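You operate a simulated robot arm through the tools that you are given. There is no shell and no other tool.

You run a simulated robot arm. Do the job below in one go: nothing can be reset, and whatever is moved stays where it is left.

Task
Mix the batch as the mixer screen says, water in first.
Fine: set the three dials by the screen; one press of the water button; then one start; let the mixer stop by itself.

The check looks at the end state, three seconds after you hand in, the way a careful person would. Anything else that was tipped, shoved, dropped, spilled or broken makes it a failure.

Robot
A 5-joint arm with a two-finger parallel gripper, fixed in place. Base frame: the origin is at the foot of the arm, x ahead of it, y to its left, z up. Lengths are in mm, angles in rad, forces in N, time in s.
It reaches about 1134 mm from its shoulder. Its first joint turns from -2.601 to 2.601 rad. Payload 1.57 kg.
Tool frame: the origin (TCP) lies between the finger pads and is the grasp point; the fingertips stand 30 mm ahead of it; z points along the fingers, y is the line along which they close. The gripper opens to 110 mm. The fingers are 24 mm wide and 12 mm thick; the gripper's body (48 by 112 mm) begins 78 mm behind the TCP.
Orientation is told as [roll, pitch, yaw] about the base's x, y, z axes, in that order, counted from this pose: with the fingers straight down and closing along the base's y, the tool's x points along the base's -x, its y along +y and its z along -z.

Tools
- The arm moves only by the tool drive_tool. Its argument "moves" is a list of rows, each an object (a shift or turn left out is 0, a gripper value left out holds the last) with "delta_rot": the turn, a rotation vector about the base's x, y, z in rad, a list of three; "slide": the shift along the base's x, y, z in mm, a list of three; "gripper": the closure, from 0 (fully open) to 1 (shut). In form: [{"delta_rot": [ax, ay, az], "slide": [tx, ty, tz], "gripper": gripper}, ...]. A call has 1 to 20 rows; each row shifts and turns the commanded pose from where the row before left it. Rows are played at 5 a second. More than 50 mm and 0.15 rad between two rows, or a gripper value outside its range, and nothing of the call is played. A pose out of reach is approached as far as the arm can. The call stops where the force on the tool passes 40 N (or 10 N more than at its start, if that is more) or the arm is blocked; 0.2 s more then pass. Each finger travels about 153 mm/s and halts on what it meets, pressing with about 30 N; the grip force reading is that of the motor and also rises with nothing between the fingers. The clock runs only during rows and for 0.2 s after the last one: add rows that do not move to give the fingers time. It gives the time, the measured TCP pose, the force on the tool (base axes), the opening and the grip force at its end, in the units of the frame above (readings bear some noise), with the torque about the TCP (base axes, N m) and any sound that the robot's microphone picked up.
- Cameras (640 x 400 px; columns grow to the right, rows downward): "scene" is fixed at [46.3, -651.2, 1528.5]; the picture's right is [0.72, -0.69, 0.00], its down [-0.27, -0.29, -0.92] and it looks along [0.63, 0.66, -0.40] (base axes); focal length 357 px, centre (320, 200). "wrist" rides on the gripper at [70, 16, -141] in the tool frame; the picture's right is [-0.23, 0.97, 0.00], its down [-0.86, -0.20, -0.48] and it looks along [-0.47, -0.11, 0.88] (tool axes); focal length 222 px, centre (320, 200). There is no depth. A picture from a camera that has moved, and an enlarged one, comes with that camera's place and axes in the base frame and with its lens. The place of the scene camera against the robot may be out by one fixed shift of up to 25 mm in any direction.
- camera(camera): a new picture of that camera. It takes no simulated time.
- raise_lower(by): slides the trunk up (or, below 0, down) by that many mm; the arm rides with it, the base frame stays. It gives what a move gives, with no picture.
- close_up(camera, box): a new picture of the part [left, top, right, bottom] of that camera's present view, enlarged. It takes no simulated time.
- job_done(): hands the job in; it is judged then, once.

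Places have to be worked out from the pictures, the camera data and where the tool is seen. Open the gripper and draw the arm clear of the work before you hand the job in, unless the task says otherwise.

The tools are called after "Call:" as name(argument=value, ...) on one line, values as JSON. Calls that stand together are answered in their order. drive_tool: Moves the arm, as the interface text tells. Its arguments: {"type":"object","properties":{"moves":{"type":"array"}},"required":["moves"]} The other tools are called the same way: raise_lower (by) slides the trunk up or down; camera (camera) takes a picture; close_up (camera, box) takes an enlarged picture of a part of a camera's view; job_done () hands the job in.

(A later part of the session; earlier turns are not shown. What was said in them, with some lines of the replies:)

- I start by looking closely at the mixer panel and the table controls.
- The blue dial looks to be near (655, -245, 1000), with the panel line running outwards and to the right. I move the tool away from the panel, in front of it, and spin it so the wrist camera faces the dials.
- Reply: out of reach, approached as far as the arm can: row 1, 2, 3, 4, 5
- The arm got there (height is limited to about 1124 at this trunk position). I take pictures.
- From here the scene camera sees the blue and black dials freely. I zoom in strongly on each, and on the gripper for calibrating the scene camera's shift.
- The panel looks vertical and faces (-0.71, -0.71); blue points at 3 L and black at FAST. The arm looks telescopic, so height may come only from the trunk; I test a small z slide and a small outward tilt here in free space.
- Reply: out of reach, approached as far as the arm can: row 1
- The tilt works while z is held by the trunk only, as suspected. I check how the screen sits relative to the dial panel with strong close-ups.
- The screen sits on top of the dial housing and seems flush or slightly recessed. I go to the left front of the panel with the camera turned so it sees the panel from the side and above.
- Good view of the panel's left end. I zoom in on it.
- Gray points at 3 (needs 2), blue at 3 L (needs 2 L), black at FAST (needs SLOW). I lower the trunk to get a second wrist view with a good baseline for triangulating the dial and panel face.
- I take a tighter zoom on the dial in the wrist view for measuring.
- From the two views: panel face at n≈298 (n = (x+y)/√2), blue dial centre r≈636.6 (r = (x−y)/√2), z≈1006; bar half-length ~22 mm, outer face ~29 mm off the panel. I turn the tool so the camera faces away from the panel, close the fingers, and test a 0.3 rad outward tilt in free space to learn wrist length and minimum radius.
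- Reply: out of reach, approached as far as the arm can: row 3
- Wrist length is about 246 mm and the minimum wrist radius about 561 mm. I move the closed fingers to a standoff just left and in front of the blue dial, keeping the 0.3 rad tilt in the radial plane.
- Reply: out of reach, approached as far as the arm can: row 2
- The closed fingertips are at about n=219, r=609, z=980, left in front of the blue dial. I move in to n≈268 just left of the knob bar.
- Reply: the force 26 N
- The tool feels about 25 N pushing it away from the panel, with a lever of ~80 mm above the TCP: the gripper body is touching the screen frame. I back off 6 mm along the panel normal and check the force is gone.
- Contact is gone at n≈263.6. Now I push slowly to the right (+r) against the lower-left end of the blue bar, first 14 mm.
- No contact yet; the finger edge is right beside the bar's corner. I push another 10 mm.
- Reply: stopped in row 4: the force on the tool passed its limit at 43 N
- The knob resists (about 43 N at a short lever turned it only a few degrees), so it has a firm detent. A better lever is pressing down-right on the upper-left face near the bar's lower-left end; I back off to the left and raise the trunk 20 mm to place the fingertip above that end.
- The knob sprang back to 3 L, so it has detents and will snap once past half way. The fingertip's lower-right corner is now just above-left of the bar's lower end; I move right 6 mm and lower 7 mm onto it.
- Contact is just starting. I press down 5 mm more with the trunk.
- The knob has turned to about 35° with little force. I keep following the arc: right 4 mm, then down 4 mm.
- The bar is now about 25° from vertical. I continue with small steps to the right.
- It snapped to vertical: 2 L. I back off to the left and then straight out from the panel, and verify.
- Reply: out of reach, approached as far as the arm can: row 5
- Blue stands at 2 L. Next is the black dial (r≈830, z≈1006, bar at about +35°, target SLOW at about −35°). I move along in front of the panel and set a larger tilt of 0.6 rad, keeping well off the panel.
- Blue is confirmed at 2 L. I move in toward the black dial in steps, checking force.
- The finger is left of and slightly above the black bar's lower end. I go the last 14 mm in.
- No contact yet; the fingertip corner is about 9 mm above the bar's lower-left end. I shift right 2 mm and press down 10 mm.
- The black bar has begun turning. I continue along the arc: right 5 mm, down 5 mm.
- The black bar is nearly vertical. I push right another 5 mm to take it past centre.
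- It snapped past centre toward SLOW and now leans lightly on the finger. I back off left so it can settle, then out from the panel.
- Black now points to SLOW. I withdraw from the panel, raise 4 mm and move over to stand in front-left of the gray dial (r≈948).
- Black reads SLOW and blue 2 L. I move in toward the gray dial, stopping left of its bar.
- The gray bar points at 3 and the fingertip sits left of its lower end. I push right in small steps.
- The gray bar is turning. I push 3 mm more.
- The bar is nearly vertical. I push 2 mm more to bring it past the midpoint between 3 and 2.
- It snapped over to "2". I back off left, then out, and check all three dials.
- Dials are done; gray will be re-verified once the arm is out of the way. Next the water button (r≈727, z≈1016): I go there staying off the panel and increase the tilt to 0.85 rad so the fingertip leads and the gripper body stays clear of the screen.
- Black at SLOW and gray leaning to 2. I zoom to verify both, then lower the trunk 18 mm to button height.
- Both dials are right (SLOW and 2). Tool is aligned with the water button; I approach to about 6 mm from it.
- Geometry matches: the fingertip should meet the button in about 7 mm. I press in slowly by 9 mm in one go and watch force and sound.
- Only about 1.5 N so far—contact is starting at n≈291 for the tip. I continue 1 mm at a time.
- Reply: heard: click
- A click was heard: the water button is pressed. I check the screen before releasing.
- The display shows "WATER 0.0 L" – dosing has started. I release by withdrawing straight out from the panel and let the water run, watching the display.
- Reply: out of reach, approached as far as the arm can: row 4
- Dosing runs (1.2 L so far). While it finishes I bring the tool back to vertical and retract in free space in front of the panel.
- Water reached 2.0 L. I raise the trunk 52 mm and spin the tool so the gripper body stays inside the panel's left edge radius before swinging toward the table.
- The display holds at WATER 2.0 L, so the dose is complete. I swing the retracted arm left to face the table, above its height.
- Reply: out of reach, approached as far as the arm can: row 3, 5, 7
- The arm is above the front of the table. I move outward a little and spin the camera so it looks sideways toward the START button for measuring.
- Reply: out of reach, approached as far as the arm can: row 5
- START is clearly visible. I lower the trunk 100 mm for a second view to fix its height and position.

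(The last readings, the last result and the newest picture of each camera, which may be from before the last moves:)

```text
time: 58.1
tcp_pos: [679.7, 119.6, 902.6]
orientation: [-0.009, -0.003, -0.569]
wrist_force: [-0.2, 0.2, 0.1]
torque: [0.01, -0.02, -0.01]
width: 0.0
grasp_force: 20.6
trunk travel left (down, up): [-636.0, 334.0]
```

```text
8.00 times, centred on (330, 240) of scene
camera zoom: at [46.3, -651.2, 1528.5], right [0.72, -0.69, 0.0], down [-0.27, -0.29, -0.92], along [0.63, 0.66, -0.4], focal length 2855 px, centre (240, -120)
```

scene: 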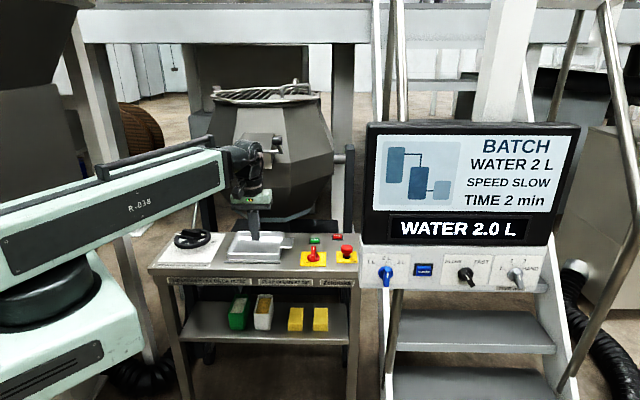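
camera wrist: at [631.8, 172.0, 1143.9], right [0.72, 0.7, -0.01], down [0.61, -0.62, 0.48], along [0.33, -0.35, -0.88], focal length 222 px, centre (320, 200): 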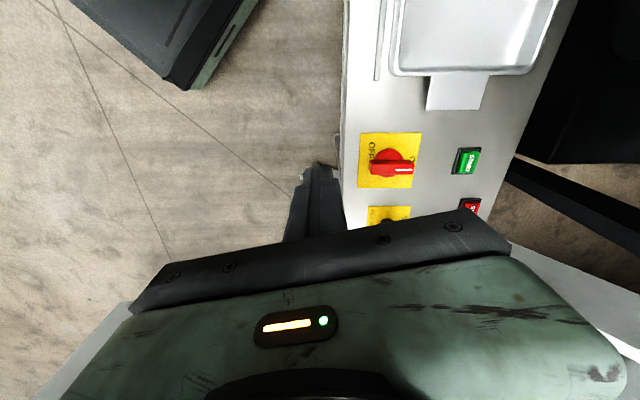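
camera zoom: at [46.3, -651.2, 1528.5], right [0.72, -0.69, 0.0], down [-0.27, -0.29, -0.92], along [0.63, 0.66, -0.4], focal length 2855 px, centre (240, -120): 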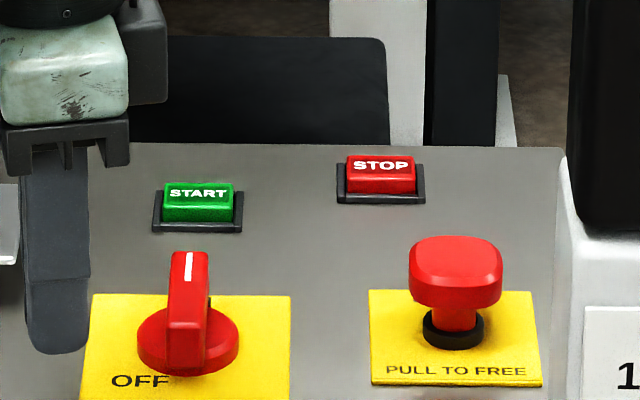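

From two wrist views START's top is near n≈794, r≈440, z≈812 (x≈873, y≈250). I raise 20 mm for clearance over the switch and e-stop, spin the gripper so its long side runs along the table, and go above START.

Call:
raise_lower(by=20)

Call:
drive_tool(moves=[{"slide": [10, 5, 0], "delta_rot": [0, 0, 0.14]}, {"slide": [19, 13, 0], "delta_rot": [0, 0, 0.14]}, {"slide": [19, 13, 0], "delta_rot": [0, 0, 0.14]}, {"slide": [19, 13, 0], "delta_rot": [0, 0, 0.14]}, {"slide": [19, 13, 0], "delta_rot": [0, 0, 0.14]}, {"slide": [19, 13, 0], "delta_rot": [0, 0, 0.14]}, {"slide": [19, 13, 0], "delta_rot": [0, 0, 0.14]}, {"slide": [19, 13, 0], "delta_rot": [0, 0, 0.14]}, {"slide": [19, 13, 0], "delta_rot": [0, 0, 0.14]}, {"slide": [17, 11, 0], "delta_rot": [0, 0, 0.094]}, {}])

Call:
camera(camera="wrist")

Call:
close_up(camera="scene", box=[260, 170, 370, 270])

```text
time: 58.8
tcp_pos: [680.3, 119.9, 923.3]
orientation: [-0.011, -0.005, -0.569]
wrist_force: [0.0, 0.0, -0.6]
torque: [-0.01, -0.01, 0.02]
width: 0.1
grasp_force: 21.3
trunk travel left (down, up): [-656.0, 314.0]
```

```text
time: 61.2
tcp_pos: [860.1, 238.6, 922.5]
orientation: [-0.011, -0.002, 0.786]
wrist_force: [-0.2, 0.6, 0.2]
torque: [0.01, 0.03, 0.01]
width: 0.2
grasp_force: 21.1
trunk travel left (down, up): [-656.0, 314.0]
```

```text
taken
camera wrist: at [798.0, 202.4, 1063.8], right [-0.53, 0.85, -0.01], down [0.74, 0.47, 0.48], along [0.41, 0.25, -0.88], focal length 222 px, centre (320, 200)
```

wrist: 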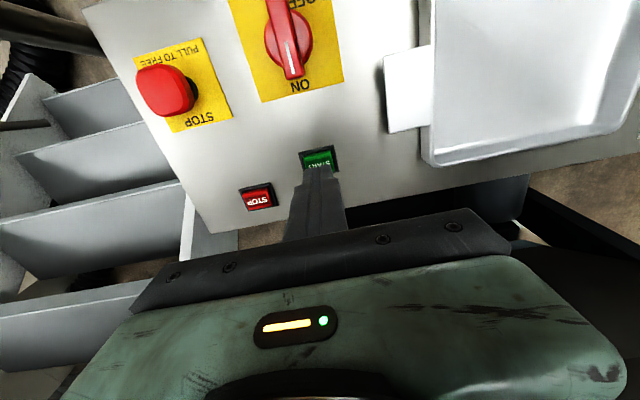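

```text
4.00 times, centred on (315, 220) of scene
camera zoom: at [46.3, -651.2, 1528.5], right [0.72, -0.69, 0.0], down [-0.27, -0.29, -0.92], along [0.63, 0.66, -0.4], focal length 1427 px, centre (340, 120)
```

zoom: 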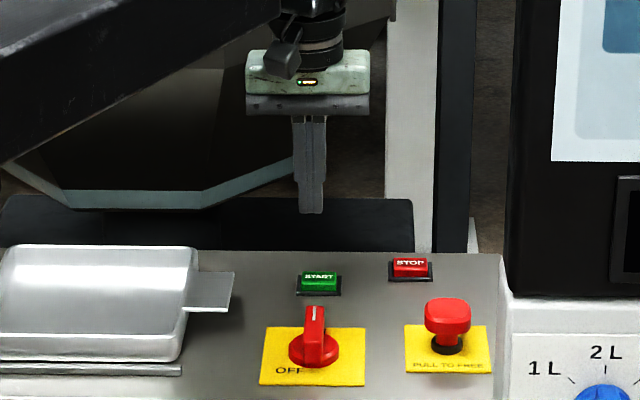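

I zoom the wrist view at the fingertip and button.

Call:
close_up(camera="wrist", box=[260, 120, 380, 220])

Call:
close_up(camera="scene", box=[290, 195, 350, 250])

```text
4.00 times, centred on (320, 170) of wrist
camera zoom: at [798.0, 202.4, 1063.8], right [-0.53, 0.85, -0.01], down [0.74, 0.47, 0.48], along [0.41, 0.25, -0.88], focal length 888 px, centre (320, 320)
```

zoom: 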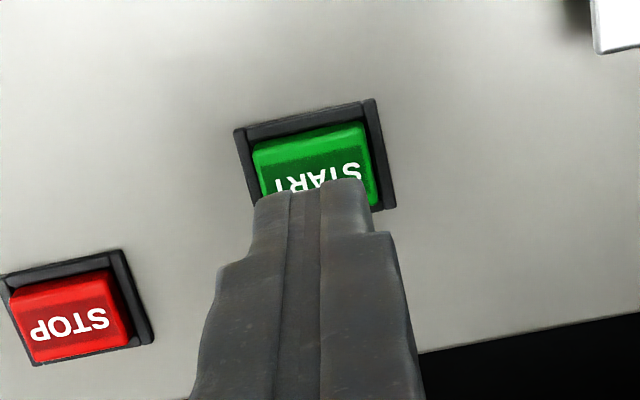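

```text
7.27 times, centred on (320, 222) of scene
camera zoom: at [46.3, -651.2, 1528.5], right [0.72, -0.69, 0.0], down [-0.27, -0.29, -0.92], along [0.63, 0.66, -0.4], focal length 2595 px, centre (320, 36)
```

zoom: 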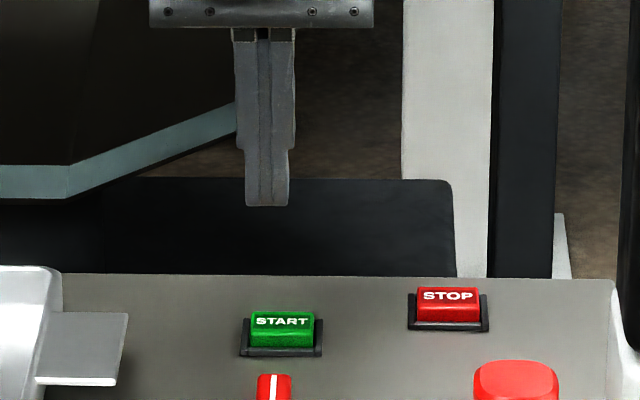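

START's centre comes out at n≈795, r≈444 (x≈876, y≈248). I shift 18 mm outward and 4.5 mm right to be centred over it, then lower 55 mm.

Call:
drive_tool(moves=[{"slide": [8, 4.8, 0]}, {"slide": [7.9, 4.7, 0]}, {}])

Call:
raise_lower(by=-50)

Call:
close_up(camera="wrist", box=[260, 120, 380, 220])

Call:
close_up(camera="scene", box=[290, 205, 350, 260])

```text
time: 62.0
tcp_pos: [874.5, 248.6, 923.3]
orientation: [-0.01, -0.003, 0.784]
wrist_force: [0.8, 0.0, 0.1]
torque: [-0.01, 0.0, 0.01]
width: 0.2
grasp_force: 22.1
trunk travel left (down, up): [-656.0, 314.0]
```

```text
time: 62.9
tcp_pos: [874.7, 248.4, 873.6]
orientation: [-0.01, -0.004, 0.784]
wrist_force: [-0.3, 0.1, 0.3]
torque: [0.01, -0.01, 0.0]
width: 0.0
grasp_force: 20.9
trunk travel left (down, up): [-606.0, 364.0]
```

```text
4.00 times, centred on (320, 170) of wrist
camera zoom: at [813.5, 211.6, 1013.9], right [-0.53, 0.85, -0.01], down [0.74, 0.47, 0.48], along [0.42, 0.25, -0.88], focal length 888 px, centre (320, 320)
```

zoom: 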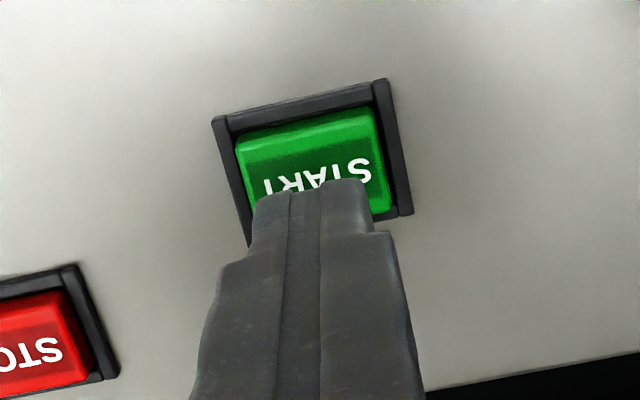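

```text
7.27 times, centred on (320, 232) of scene
camera zoom: at [46.3, -651.2, 1528.5], right [0.72, -0.69, 0.0], down [-0.27, -0.29, -0.92], along [0.63, 0.66, -0.4], focal length 2595 px, centre (320, -36)
```

zoom: 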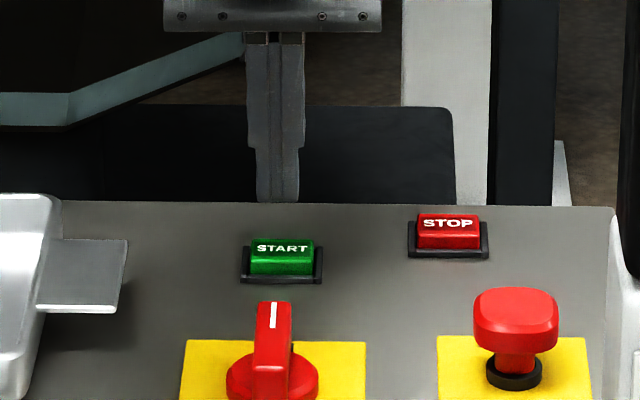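

The tip is about 32 mm above START and well centred. I trim 2.5 mm, and lower 24 mm to just above the button.

Call:
drive_tool(moves=[{"slide": [2.2, -0.5, 0]}, {}])

Call:
raise_lower(by=-24)

Call:
close_up(camera="wrist", box=[260, 120, 380, 220])

Call:
close_up(camera="scene", box=[290, 205, 350, 260])

```text
time: 63.5
tcp_pos: [876.9, 248.8, 872.8]
orientation: [-0.01, -0.003, 0.784]
wrist_force: [-0.6, -0.6, 0.2]
torque: [0.03, 0.02, 0.03]
width: 0.0
grasp_force: 21.4
trunk travel left (down, up): [-606.0, 364.0]
```

```text
time: 64.2
tcp_pos: [876.2, 247.0, 848.5]
orientation: [-0.012, -0.005, 0.785]
wrist_force: [-0.2, -0.6, 0.1]
torque: [-0.01, -0.01, 0.02]
width: 0.0
grasp_force: 21.2
trunk travel left (down, up): [-582.0, 388.0]
```

```text
4.00 times, centred on (320, 170) of wrist
camera zoom: at [815.5, 211.0, 989.9], right [-0.53, 0.85, -0.01], down [0.74, 0.47, 0.48], along [0.42, 0.25, -0.88], focal length 888 px, centre (320, 320)
```

zoom: 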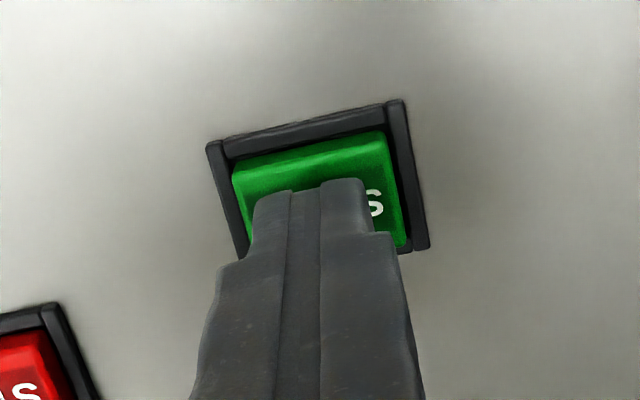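

```text
7.27 times, centred on (320, 232) of scene
camera zoom: at [46.3, -651.2, 1528.5], right [0.72, -0.69, 0.0], down [-0.27, -0.29, -0.92], along [0.63, 0.66, -0.4], focal length 2595 px, centre (320, -36)
```

zoom: 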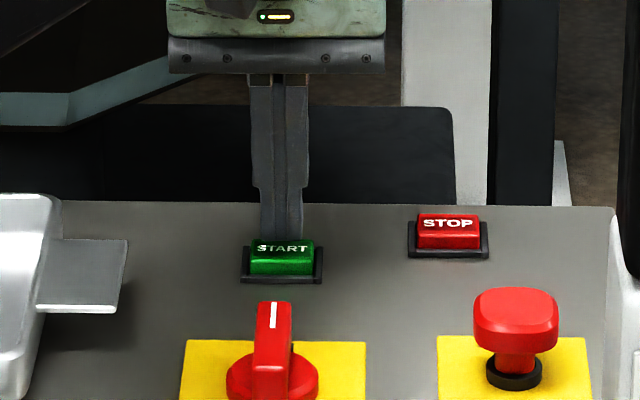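

The tip is centred over START, a few mm above. I lower in small steps until it clicks.

Call:
raise_lower(by=-5)

```text
time: 64.7
tcp_pos: [876.6, 247.7, 843.7]
orientation: [-0.01, -0.005, 0.783]
wrist_force: [0.7, 0.3, 0.6]
torque: [0.0, -0.01, 0.0]
width: 0.1
grasp_force: 21.2
trunk travel left (down, up): [-577.0, 393.0]
```

No contact yet at tip z≈814. Another 3 mm.

Call:
raise_lower(by=-3)

Call:
close_up(camera="wrist", box=[260, 120, 380, 220])

Call:
close_up(camera="scene", box=[290, 215, 350, 260])

```text
time: 65.2
tcp_pos: [875.7, 248.4, 842.5]
orientation: [-0.009, -0.004, 0.784]
wrist_force: [0.5, -0.4, 1.4]
torque: [-0.02, 0.01, 0.0]
width: 0.0
grasp_force: 21.2
trunk travel left (down, up): [-574.0, 396.0]
```

```text
4.00 times, centred on (320, 170) of wrist
camera zoom: at [815.5, 211.0, 981.9], right [-0.53, 0.85, -0.01], down [0.74, 0.47, 0.48], along [0.42, 0.25, -0.88], focal length 888 px, centre (320, 320)
```

zoom: 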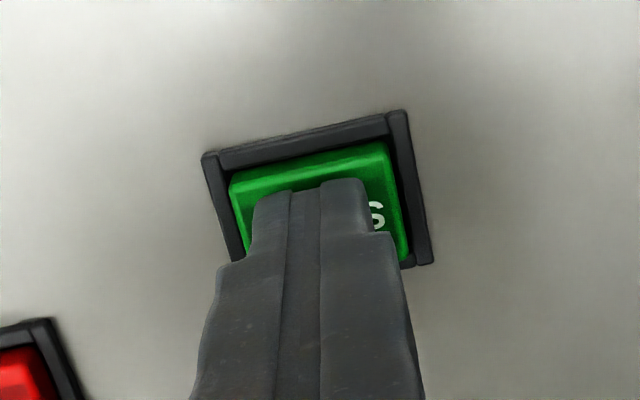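

```text
8.89 times, centred on (320, 238) of scene
camera zoom: at [46.3, -651.2, 1528.5], right [0.72, -0.69, 0.0], down [-0.27, -0.29, -0.92], along [0.63, 0.66, -0.4], focal length 3172 px, centre (320, -133)
```

zoom: 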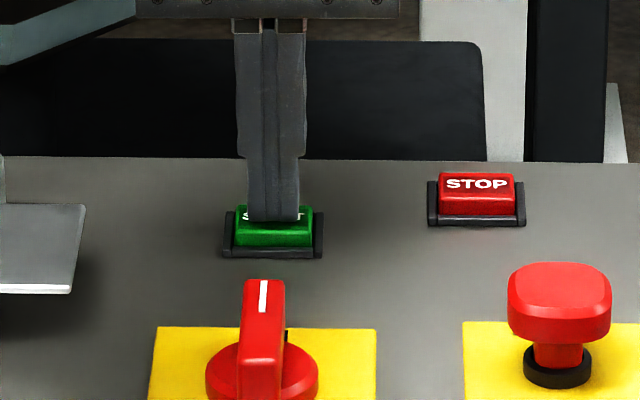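

The tip now sits on START (1.4 N). I press 2 mm further.

Call:
raise_lower(by=-2)

```text
time: 65.8
tcp_pos: [877.0, 246.7, 839.9]
orientation: [-0.01, -0.003, 0.782]
wrist_force: [1.9, 0.2, 2.9]
torque: [0.01, 0.01, 0.01]
width: 0.2
grasp_force: 21.3
trunk travel left (down, up): [-572.0, 398.0]
```

About 3 N, no click yet; 1.5 mm more.

Call:
raise_lower(by=-1.5)

```text
time: 66.3
tcp_pos: [876.5, 247.3, 837.7]
orientation: [-0.01, -0.005, 0.783]
wrist_force: [1.0, 0.6, 3.9]
torque: [-0.01, 0.0, 0.01]
width: 0.3
grasp_force: 21.3
trunk travel left (down, up): [-571.0, 399.0]
heard: click
```

Click: START is pressed. I check the display, then lift straight up.

Call:
close_up(camera="scene", box=[360, 110, 590, 290])

Call:
raise_lower(by=85)

Call:
camera(camera="scene")

```text
2.22 times, centred on (475, 200) of scene
camera zoom: at [46.3, -651.2, 1528.5], right [0.72, -0.69, 0.0], down [-0.27, -0.29, -0.92], along [0.63, 0.66, -0.4], focal length 793 px, centre (-24, 200)
```

zoom: 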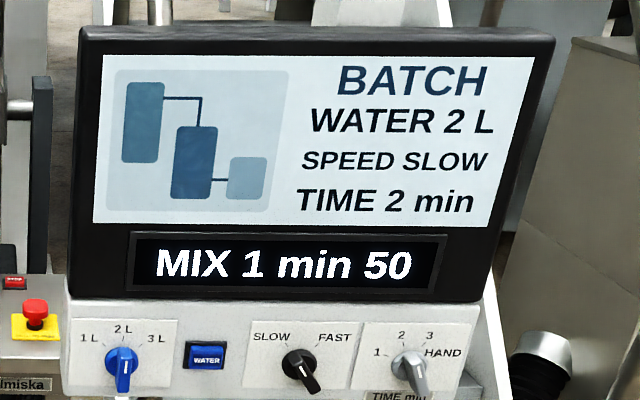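

```text
time: 67.5
tcp_pos: [876.6, 247.6, 922.5]
orientation: [-0.009, -0.004, 0.785]
wrist_force: [-1.3, -0.6, 0.0]
torque: [0.01, -0.03, -0.01]
width: 0.0
grasp_force: 21.0
trunk travel left (down, up): [-656.0, 314.0]
```

```text
taken
```

scene: 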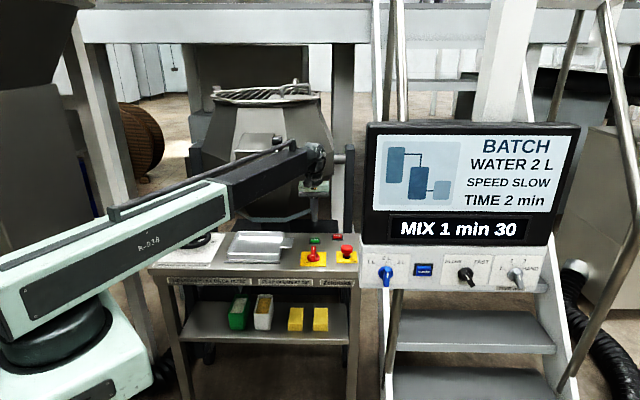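

The mixer runs and the timer counts quickly (MIX 1 min 30). I retract the arm clear of the table and open the gripper.

Call:
drive_tool(moves=[{"slide": [-34, -10, 0]}, {"slide": [-34, -10, 0]}, {"slide": [-34, -10, 0]}, {"slide": [-34, -10, 0]}, {"slide": [-34, -10, 0]}, {"slide": [-34, -10, 0]}, {"slide": [-34, -10, 0]}, {"slide": [-30, -8, 0]}, {"gripper": 0.0}, {}, {}, {}, {}])

Call:
camera(camera="scene")

```text
time: 70.3
tcp_pos: [608.0, 169.6, 921.9]
orientation: [-0.009, -0.005, 0.783]
wrist_force: [0.8, 0.1, -1.0]
torque: [-0.05, -0.03, -0.01]
width: 110.1
grasp_force: 0.1
out of reach, approached as far as the arm can: row 8
trunk travel left (down, up): [-656.0, 314.0]
```

```text
taken
```

scene: 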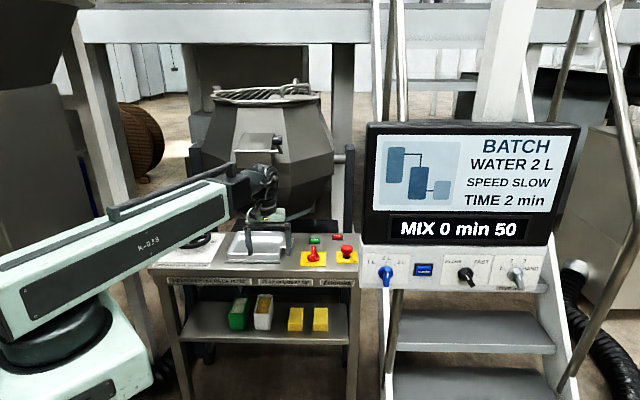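

The timer is at 0 min 50 and counting. I swing the arm away from the table edge and wait for the mixer to stop by itself.

Call:
drive_tool(moves=[{"slide": [4, -37, 0]}, {"slide": [4, -37, 0]}, {"slide": [4, -37, 0]}, {"slide": [4, -37, 0]}, {}, {}, {}, {}, {}, {}, {}, {}, {}, {}, {}, {}])

Call:
camera(camera="scene")

```text
time: 73.7
tcp_pos: [627.1, 22.1, 923.6]
orientation: [-0.008, -0.003, 0.784]
wrist_force: [-0.3, -0.1, 0.0]
torque: [0.01, 0.0, -0.02]
width: 110.0
grasp_force: 0.0
out of reach, approached as far as the arm can: row 2
trunk travel left (down, up): [-656.0, 314.0]
```

```text
taken
```

scene: 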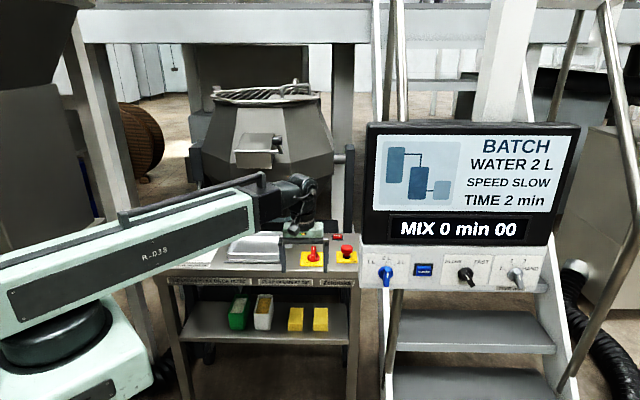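

The timer reads 0 min 00. I wait a little longer for the final state and re-check the display, dials and table.

Call:
drive_tool(moves=[{}, {}, {}, {}, {}, {}, {}, {}, {}, {}])

Call:
close_up(camera="scene", box=[360, 110, 590, 290])

Call:
close_up(camera="scene", box=[140, 200, 380, 350])

```text
time: 75.9
tcp_pos: [625.6, 22.5, 922.4]
orientation: [-0.011, -0.004, 0.784]
wrist_force: [0.2, -1.7, 0.1]
torque: [-0.05, -0.01, 0.0]
width: 109.9
grasp_force: 0.0
trunk travel left (down, up): [-656.0, 314.0]
```

```text
2.22 times, centred on (475, 200) of scene
camera zoom: at [46.3, -651.2, 1528.5], right [0.72, -0.69, 0.0], down [-0.27, -0.29, -0.92], along [0.63, 0.66, -0.4], focal length 793 px, centre (-24, 200)
```

zoom: 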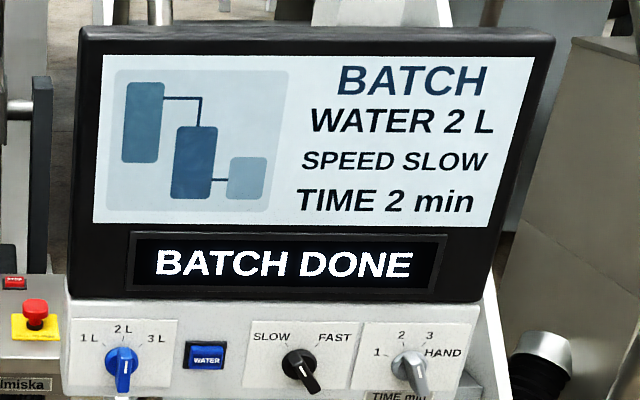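

```text
2.67 times, centred on (260, 275) of scene
camera zoom: at [46.3, -651.2, 1528.5], right [0.72, -0.69, 0.0], down [-0.27, -0.29, -0.92], along [0.63, 0.66, -0.4], focal length 952 px, centre (480, 0)
```

zoom: 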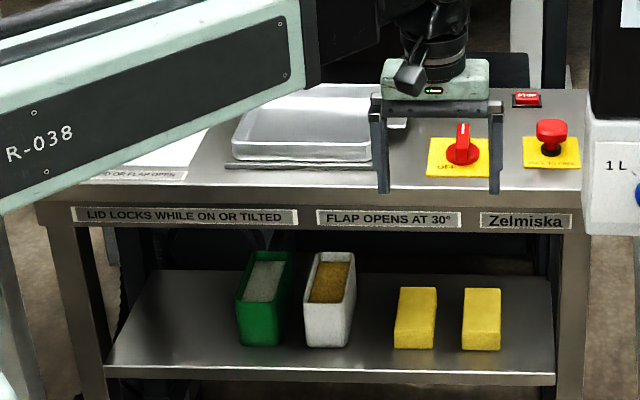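

The screen shows "BATCH DONE". The dials read 2 L, SLOW and 2 min, nothing else has been disturbed, the gripper is open and the arm is clear, so I hand the job in.

Call:
job_done()

```text
The job is handed in.
```

The batch is mixed and handed in; the mixer stopped by itself and its screen showed "BATCH DONE".

- **Dials:** I set them to the screen's values: water 2 L, speed SLOW, time 2 min.
- **Water:** I pressed the water button once, and the display counted up to 2.0 L before I started the mixer.
- **Start:** I pressed START once, and the timer ran down to 0 min 00.
- **Contact with the screen frame:** At the blue dial, the gripper touched the panel, probably the screen frame, with about 25 N. I backed off straight away, and I saw no mark or shift in later pictures.

Nothing looked moved or spilled in the last pictures. The gripper is open and the arm is clear of the work.
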